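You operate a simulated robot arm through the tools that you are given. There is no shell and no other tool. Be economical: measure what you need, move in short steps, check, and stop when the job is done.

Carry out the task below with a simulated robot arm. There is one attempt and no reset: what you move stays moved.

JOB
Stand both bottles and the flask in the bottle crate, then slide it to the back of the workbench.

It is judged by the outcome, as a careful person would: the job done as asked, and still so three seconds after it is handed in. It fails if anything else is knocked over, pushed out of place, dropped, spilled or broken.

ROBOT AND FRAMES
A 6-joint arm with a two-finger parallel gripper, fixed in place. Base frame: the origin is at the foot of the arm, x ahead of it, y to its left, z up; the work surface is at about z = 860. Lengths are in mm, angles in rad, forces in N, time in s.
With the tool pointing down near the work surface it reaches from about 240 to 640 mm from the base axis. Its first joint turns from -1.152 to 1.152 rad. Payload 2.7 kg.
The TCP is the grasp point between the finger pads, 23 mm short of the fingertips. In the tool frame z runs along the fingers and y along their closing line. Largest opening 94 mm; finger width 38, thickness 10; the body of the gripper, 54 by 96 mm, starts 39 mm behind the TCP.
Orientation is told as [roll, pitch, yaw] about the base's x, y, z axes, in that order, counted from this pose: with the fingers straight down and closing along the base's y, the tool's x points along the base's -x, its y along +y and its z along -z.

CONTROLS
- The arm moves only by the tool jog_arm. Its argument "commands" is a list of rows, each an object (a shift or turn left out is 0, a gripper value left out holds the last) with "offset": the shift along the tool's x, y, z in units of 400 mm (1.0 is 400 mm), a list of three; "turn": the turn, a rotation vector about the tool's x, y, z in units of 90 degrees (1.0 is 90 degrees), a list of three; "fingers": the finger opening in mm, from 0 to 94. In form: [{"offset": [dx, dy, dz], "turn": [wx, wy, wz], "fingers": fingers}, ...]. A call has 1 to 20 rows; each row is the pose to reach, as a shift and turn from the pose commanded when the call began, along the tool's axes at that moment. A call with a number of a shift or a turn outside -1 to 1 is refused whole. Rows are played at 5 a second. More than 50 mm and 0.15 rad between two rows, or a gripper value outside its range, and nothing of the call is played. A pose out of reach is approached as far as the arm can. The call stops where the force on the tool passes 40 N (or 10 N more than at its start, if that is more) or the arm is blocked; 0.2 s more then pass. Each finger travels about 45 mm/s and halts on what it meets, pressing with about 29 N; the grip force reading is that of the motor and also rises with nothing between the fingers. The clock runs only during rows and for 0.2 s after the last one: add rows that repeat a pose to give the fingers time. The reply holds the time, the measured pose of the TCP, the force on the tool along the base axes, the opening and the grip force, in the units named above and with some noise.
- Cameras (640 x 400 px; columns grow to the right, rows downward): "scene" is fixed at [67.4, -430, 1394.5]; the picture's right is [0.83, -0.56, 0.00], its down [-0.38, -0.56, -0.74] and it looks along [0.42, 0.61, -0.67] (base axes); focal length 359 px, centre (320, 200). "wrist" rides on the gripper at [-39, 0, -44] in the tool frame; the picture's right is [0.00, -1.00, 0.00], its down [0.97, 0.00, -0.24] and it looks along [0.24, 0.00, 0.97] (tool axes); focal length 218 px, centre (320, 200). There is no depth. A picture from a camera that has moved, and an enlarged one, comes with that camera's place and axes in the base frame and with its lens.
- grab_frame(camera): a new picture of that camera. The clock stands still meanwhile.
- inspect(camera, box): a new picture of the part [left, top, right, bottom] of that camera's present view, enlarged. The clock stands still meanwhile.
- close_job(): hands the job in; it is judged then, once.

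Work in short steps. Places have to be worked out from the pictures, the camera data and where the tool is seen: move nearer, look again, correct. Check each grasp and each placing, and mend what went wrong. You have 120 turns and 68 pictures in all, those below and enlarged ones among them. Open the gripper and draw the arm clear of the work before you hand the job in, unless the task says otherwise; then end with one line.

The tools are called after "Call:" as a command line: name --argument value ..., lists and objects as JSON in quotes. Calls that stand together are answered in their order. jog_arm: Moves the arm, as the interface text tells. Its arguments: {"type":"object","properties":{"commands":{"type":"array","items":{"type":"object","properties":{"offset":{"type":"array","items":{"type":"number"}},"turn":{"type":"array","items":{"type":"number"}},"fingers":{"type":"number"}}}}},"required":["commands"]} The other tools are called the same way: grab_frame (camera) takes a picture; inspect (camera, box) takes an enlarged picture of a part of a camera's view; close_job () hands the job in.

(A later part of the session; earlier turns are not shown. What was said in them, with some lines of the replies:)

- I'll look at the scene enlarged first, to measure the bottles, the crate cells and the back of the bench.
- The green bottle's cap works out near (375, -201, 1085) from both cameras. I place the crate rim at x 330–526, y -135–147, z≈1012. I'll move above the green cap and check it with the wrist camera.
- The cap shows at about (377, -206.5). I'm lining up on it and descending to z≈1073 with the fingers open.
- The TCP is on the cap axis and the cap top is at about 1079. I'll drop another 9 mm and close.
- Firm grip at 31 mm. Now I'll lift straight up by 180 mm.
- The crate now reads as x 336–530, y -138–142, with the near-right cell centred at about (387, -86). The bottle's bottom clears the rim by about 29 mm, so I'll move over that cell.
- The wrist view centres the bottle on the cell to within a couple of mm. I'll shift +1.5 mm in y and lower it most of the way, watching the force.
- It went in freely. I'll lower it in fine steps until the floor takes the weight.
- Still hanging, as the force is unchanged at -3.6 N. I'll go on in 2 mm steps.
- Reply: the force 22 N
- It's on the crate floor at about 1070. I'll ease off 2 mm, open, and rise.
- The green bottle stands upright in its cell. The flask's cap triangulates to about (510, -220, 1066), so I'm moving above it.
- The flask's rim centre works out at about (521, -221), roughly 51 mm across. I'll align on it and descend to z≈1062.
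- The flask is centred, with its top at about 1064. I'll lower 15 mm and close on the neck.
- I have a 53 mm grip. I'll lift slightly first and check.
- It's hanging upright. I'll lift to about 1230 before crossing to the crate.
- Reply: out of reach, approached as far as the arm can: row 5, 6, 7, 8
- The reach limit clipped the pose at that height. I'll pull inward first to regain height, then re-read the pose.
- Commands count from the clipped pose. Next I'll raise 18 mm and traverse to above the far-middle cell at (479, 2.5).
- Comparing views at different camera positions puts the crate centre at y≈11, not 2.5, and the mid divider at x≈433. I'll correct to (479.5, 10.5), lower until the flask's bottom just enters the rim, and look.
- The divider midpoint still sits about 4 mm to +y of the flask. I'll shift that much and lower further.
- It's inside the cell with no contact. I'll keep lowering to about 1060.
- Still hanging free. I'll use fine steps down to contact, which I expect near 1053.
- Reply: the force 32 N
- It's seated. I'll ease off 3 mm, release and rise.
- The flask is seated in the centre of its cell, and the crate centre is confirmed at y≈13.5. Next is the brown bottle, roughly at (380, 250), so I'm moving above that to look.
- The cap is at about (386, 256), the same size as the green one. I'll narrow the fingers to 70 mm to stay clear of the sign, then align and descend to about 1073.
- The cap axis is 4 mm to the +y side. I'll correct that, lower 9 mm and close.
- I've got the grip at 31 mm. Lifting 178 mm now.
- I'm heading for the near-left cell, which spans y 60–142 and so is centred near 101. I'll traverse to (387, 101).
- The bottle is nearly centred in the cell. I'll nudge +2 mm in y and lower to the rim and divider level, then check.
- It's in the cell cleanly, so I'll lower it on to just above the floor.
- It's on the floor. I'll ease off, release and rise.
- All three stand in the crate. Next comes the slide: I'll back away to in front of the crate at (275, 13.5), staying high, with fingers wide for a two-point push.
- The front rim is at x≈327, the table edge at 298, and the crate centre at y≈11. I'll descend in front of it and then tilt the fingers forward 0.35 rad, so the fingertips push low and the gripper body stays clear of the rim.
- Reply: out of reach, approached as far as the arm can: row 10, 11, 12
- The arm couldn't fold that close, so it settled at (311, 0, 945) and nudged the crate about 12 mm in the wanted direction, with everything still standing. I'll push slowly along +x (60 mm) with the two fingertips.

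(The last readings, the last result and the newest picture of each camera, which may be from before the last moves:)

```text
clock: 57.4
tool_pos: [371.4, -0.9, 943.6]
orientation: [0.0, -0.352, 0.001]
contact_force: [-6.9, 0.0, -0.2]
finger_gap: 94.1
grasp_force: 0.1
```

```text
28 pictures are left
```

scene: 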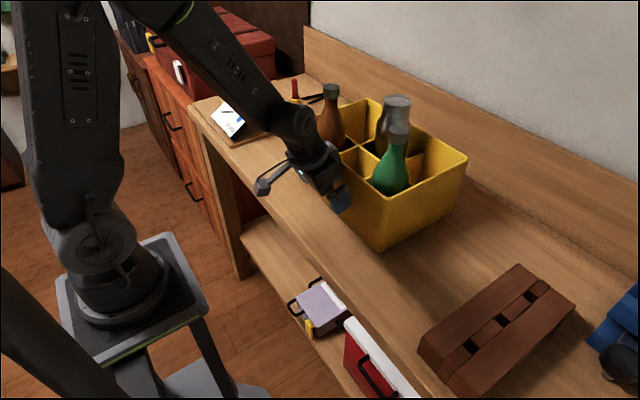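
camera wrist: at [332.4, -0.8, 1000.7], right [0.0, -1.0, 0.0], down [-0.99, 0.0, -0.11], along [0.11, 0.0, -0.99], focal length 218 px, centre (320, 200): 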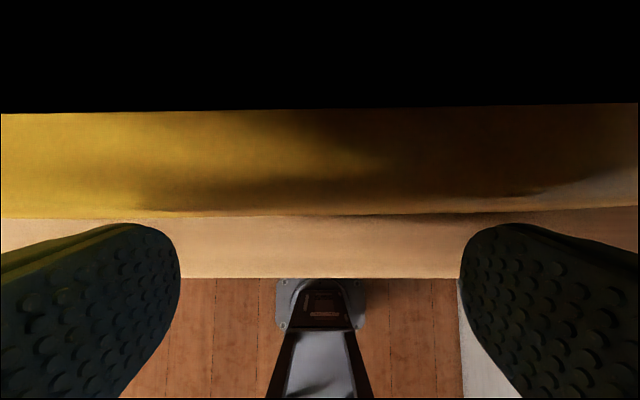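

The push is smooth at about 7 N. I'll check the crate's squareness with the wrist camera.

Call:
grab_frame --camera "wrist"

Call:
inspect --camera "scene" --box '[280, 60, 520, 270]'

```text
27 pictures are left
camera wrist: at [392.6, -0.6, 999.6], right [0.0, -1.0, 0.0], down [-0.99, 0.0, -0.11], along [0.11, 0.0, -0.99], focal length 218 px, centre (320, 200)
```

wrist: 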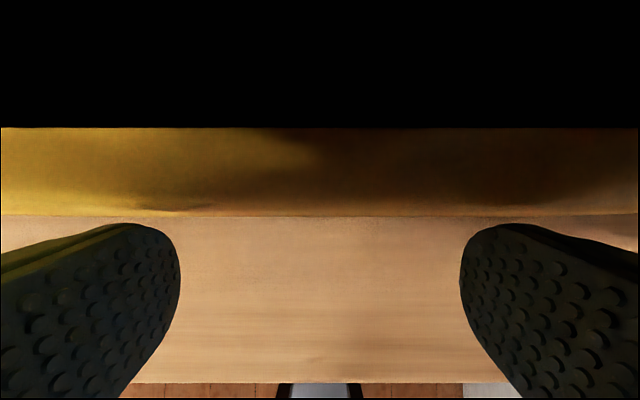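

```text
1.90 times, centred on (400, 165) of scene
camera zoom: at [67.2, -430.0, 1394.5], right [0.83, -0.56, 0.0], down [-0.38, -0.56, -0.74], along [0.42, 0.61, -0.67], focal length 684 px, centre (168, 267)
```

zoom: 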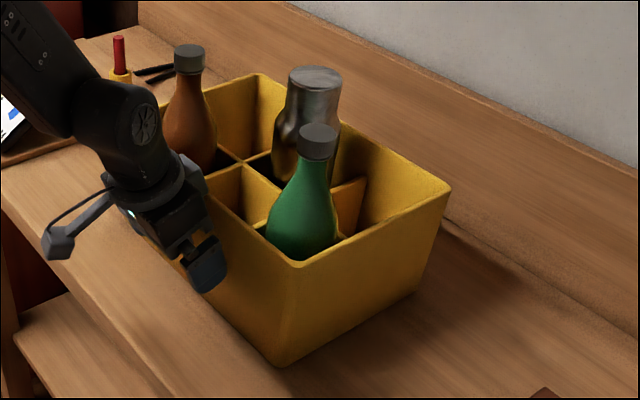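

The crate is square to the bench, with its front bottom edge at x≈398 and about 140 mm to go. I'll push 108 mm more.

Call:
jog_arm --commands '[{"offset": [-0.0141, 0, 0.0052]}, {"offset": [-0.0281, 0, 0.0104]}, {"offset": [-0.0422, 0, 0.0156]}, {"offset": [-0.0563, 0, 0.0208]}, {"offset": [-0.0703, 0, 0.026]}, {"offset": [-0.0844, 0, 0.0311]}, {"offset": [-0.0985, 0, 0.0363]}, {"offset": [-0.1126, 0, 0.0415]}, {"offset": [-0.1266, 0, 0.0467]}, {"offset": [-0.1407, 0, 0.0519]}, {"offset": [-0.1548, 0, 0.0571]}, {"offset": [-0.1688, 0, 0.0623]}, {"offset": [-0.1829, 0, 0.0675]}, {"offset": [-0.197, 0, 0.0727]}, {"offset": [-0.2111, 0, 0.0779]}, {"offset": [-0.2251, 0, 0.083]}, {"offset": [-0.2392, 0, 0.0882]}, {"offset": [-0.2533, 0, 0.0934]}]'

Call:
grab_frame --camera "scene"

Call:
inspect --camera "scene" --box '[360, 50, 540, 210]'

```text
clock: 61.2
tool_pos: [480.5, -1.4, 944.5]
orientation: [0.0, -0.354, 0.0]
contact_force: [-9.8, -0.1, 1.1]
finger_gap: 94.1
grasp_force: 0.1
```

```text
25 pictures are left
```

scene: 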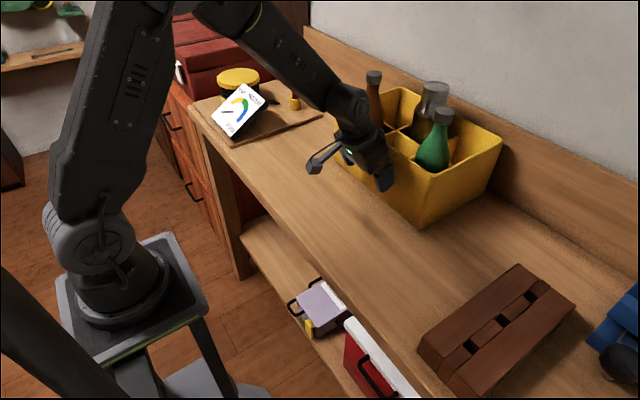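

```text
2.50 times, centred on (450, 130) of scene
camera zoom: at [67.2, -429.9, 1394.5], right [0.83, -0.56, 0.0], down [-0.38, -0.56, -0.74], along [0.42, 0.61, -0.67], focal length 897 px, centre (-5, 375)
```

zoom: 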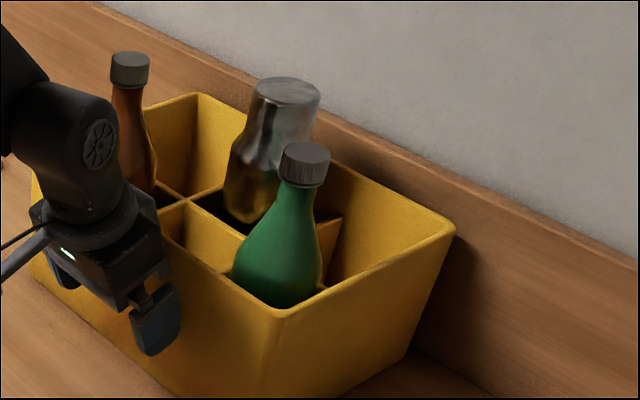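

About 30 mm remains to the backboard at x≈748. I'll push 24 mm slowly and check the force.

Call:
jog_arm --commands '[{"offset": [-0.0094, 0, 0.0035]}, {"offset": [-0.0188, 0, 0.0069]}, {"offset": [-0.0281, 0, 0.0104]}, {"offset": [-0.0375, 0, 0.0138]}, {"offset": [-0.0469, 0, 0.0173]}, {"offset": [-0.0563, 0, 0.0208]}]'

Call:
inspect --camera "scene" --box '[360, 50, 540, 210]'

```text
clock: 62.5
tool_pos: [496.4, -1.6, 942.8]
orientation: [-0.001, -0.34, 0.002]
contact_force: [-7.7, -0.4, 3.7]
finger_gap: 93.9
grasp_force: 0.0
stopped in row 6: the force on the tool passed its limit (the readings are from after the stop); the commanded pose is now the measured one
```

```text
2.50 times, centred on (450, 130) of scene
camera zoom: at [67.2, -430.0, 1394.5], right [0.83, -0.56, 0.0], down [-0.38, -0.56, -0.74], along [0.42, 0.61, -0.67], focal length 897 px, centre (-5, 375)
```

zoom: 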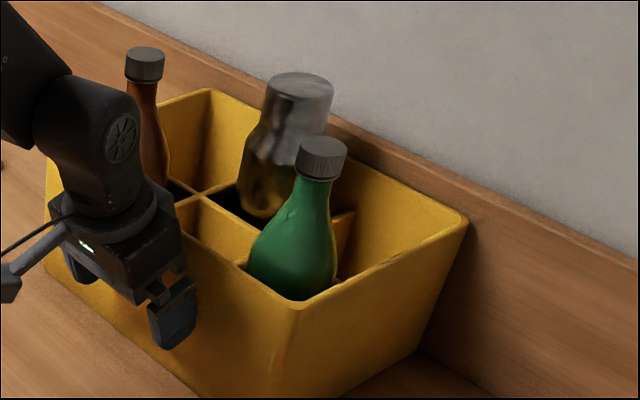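

The crate has met the backboard and the force limit stopped the push. Now I'll back straight off and raise the arm clear.

Call:
jog_arm --commands '[{"offset": [0.0188, 0, -0.0069]}, {"offset": [0.047, 0, -0.0173]}, {"offset": [0.094, 0, -0.0346]}, {"offset": [0.164, 0, -0.0606]}, {"offset": [0.2345, 0, -0.0866]}, {"offset": [0.2, 0, -0.18]}, {"offset": [0.165, 0, -0.275]}, {"offset": [0.13, 0, -0.37]}, {"offset": [0.096, 0, -0.46]}, {"offset": [0.0615, 0, -0.5556]}, {"offset": [0.0615, 0, -0.5556]}]'

Call:
grab_frame --camera "scene"

Call:
grab_frame --camera "wrist"

```text
clock: 64.9
tool_pos: [401.2, -0.7, 1144.3]
orientation: [-0.002, -0.344, 0.001]
contact_force: [-0.2, 0.1, 0.6]
finger_gap: 93.7
grasp_force: 0.1
```

```text
22 pictures are left
```

scene: 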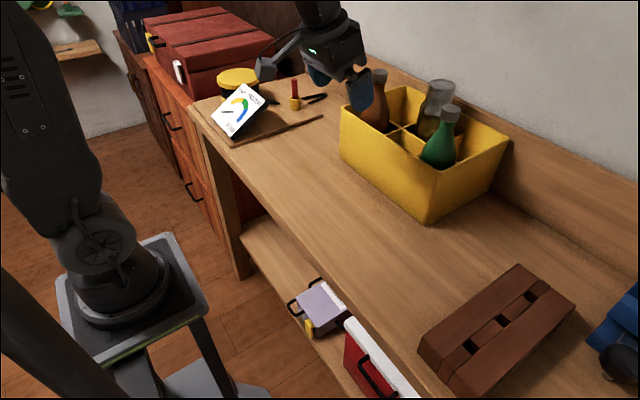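

```text
21 pictures are left
camera wrist: at [422.6, -0.2, 1199.7], right [0.0, -1.0, 0.0], down [-0.99, 0.0, -0.1], along [0.1, 0.0, -0.99], focal length 218 px, centre (320, 200)
```

wrist: 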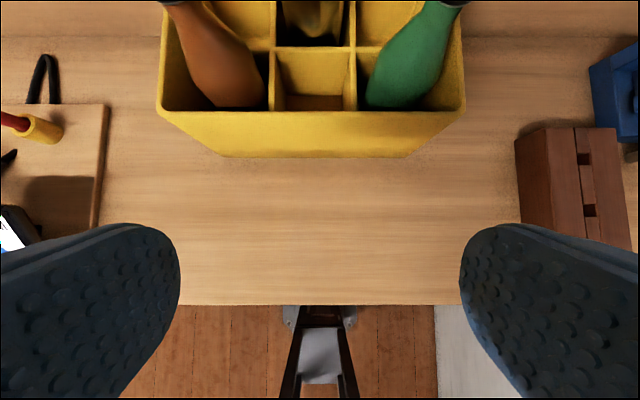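

The crate is square and everything is upright. One enlarged look to confirm it sits against the backboard and the bottles are vertical.

Call:
inspect --camera "scene" --box '[320, 50, 540, 240]'

```text
2.11 times, centred on (430, 145) of scene
camera zoom: at [67.4, -430.0, 1394.5], right [0.83, -0.56, 0.0], down [-0.38, -0.56, -0.74], along [0.42, 0.61, -0.67], focal length 756 px, centre (88, 316)
```

zoom: 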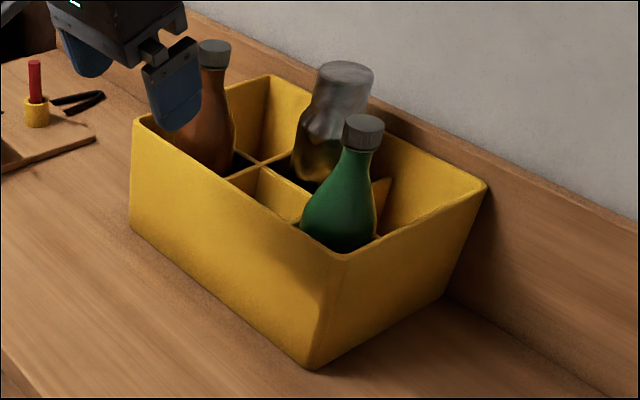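

The crate is against the backboard, both bottles and the flask stand in their cells, the gripper is open, and the arm is clear. Handing in now.

Call:
close_job

```text
The job is handed in.
```

Both bottles and the flask are standing upright in the crate, and the crate is at the back of the workbench against the backboard; I saw nothing else moved or knocked over.
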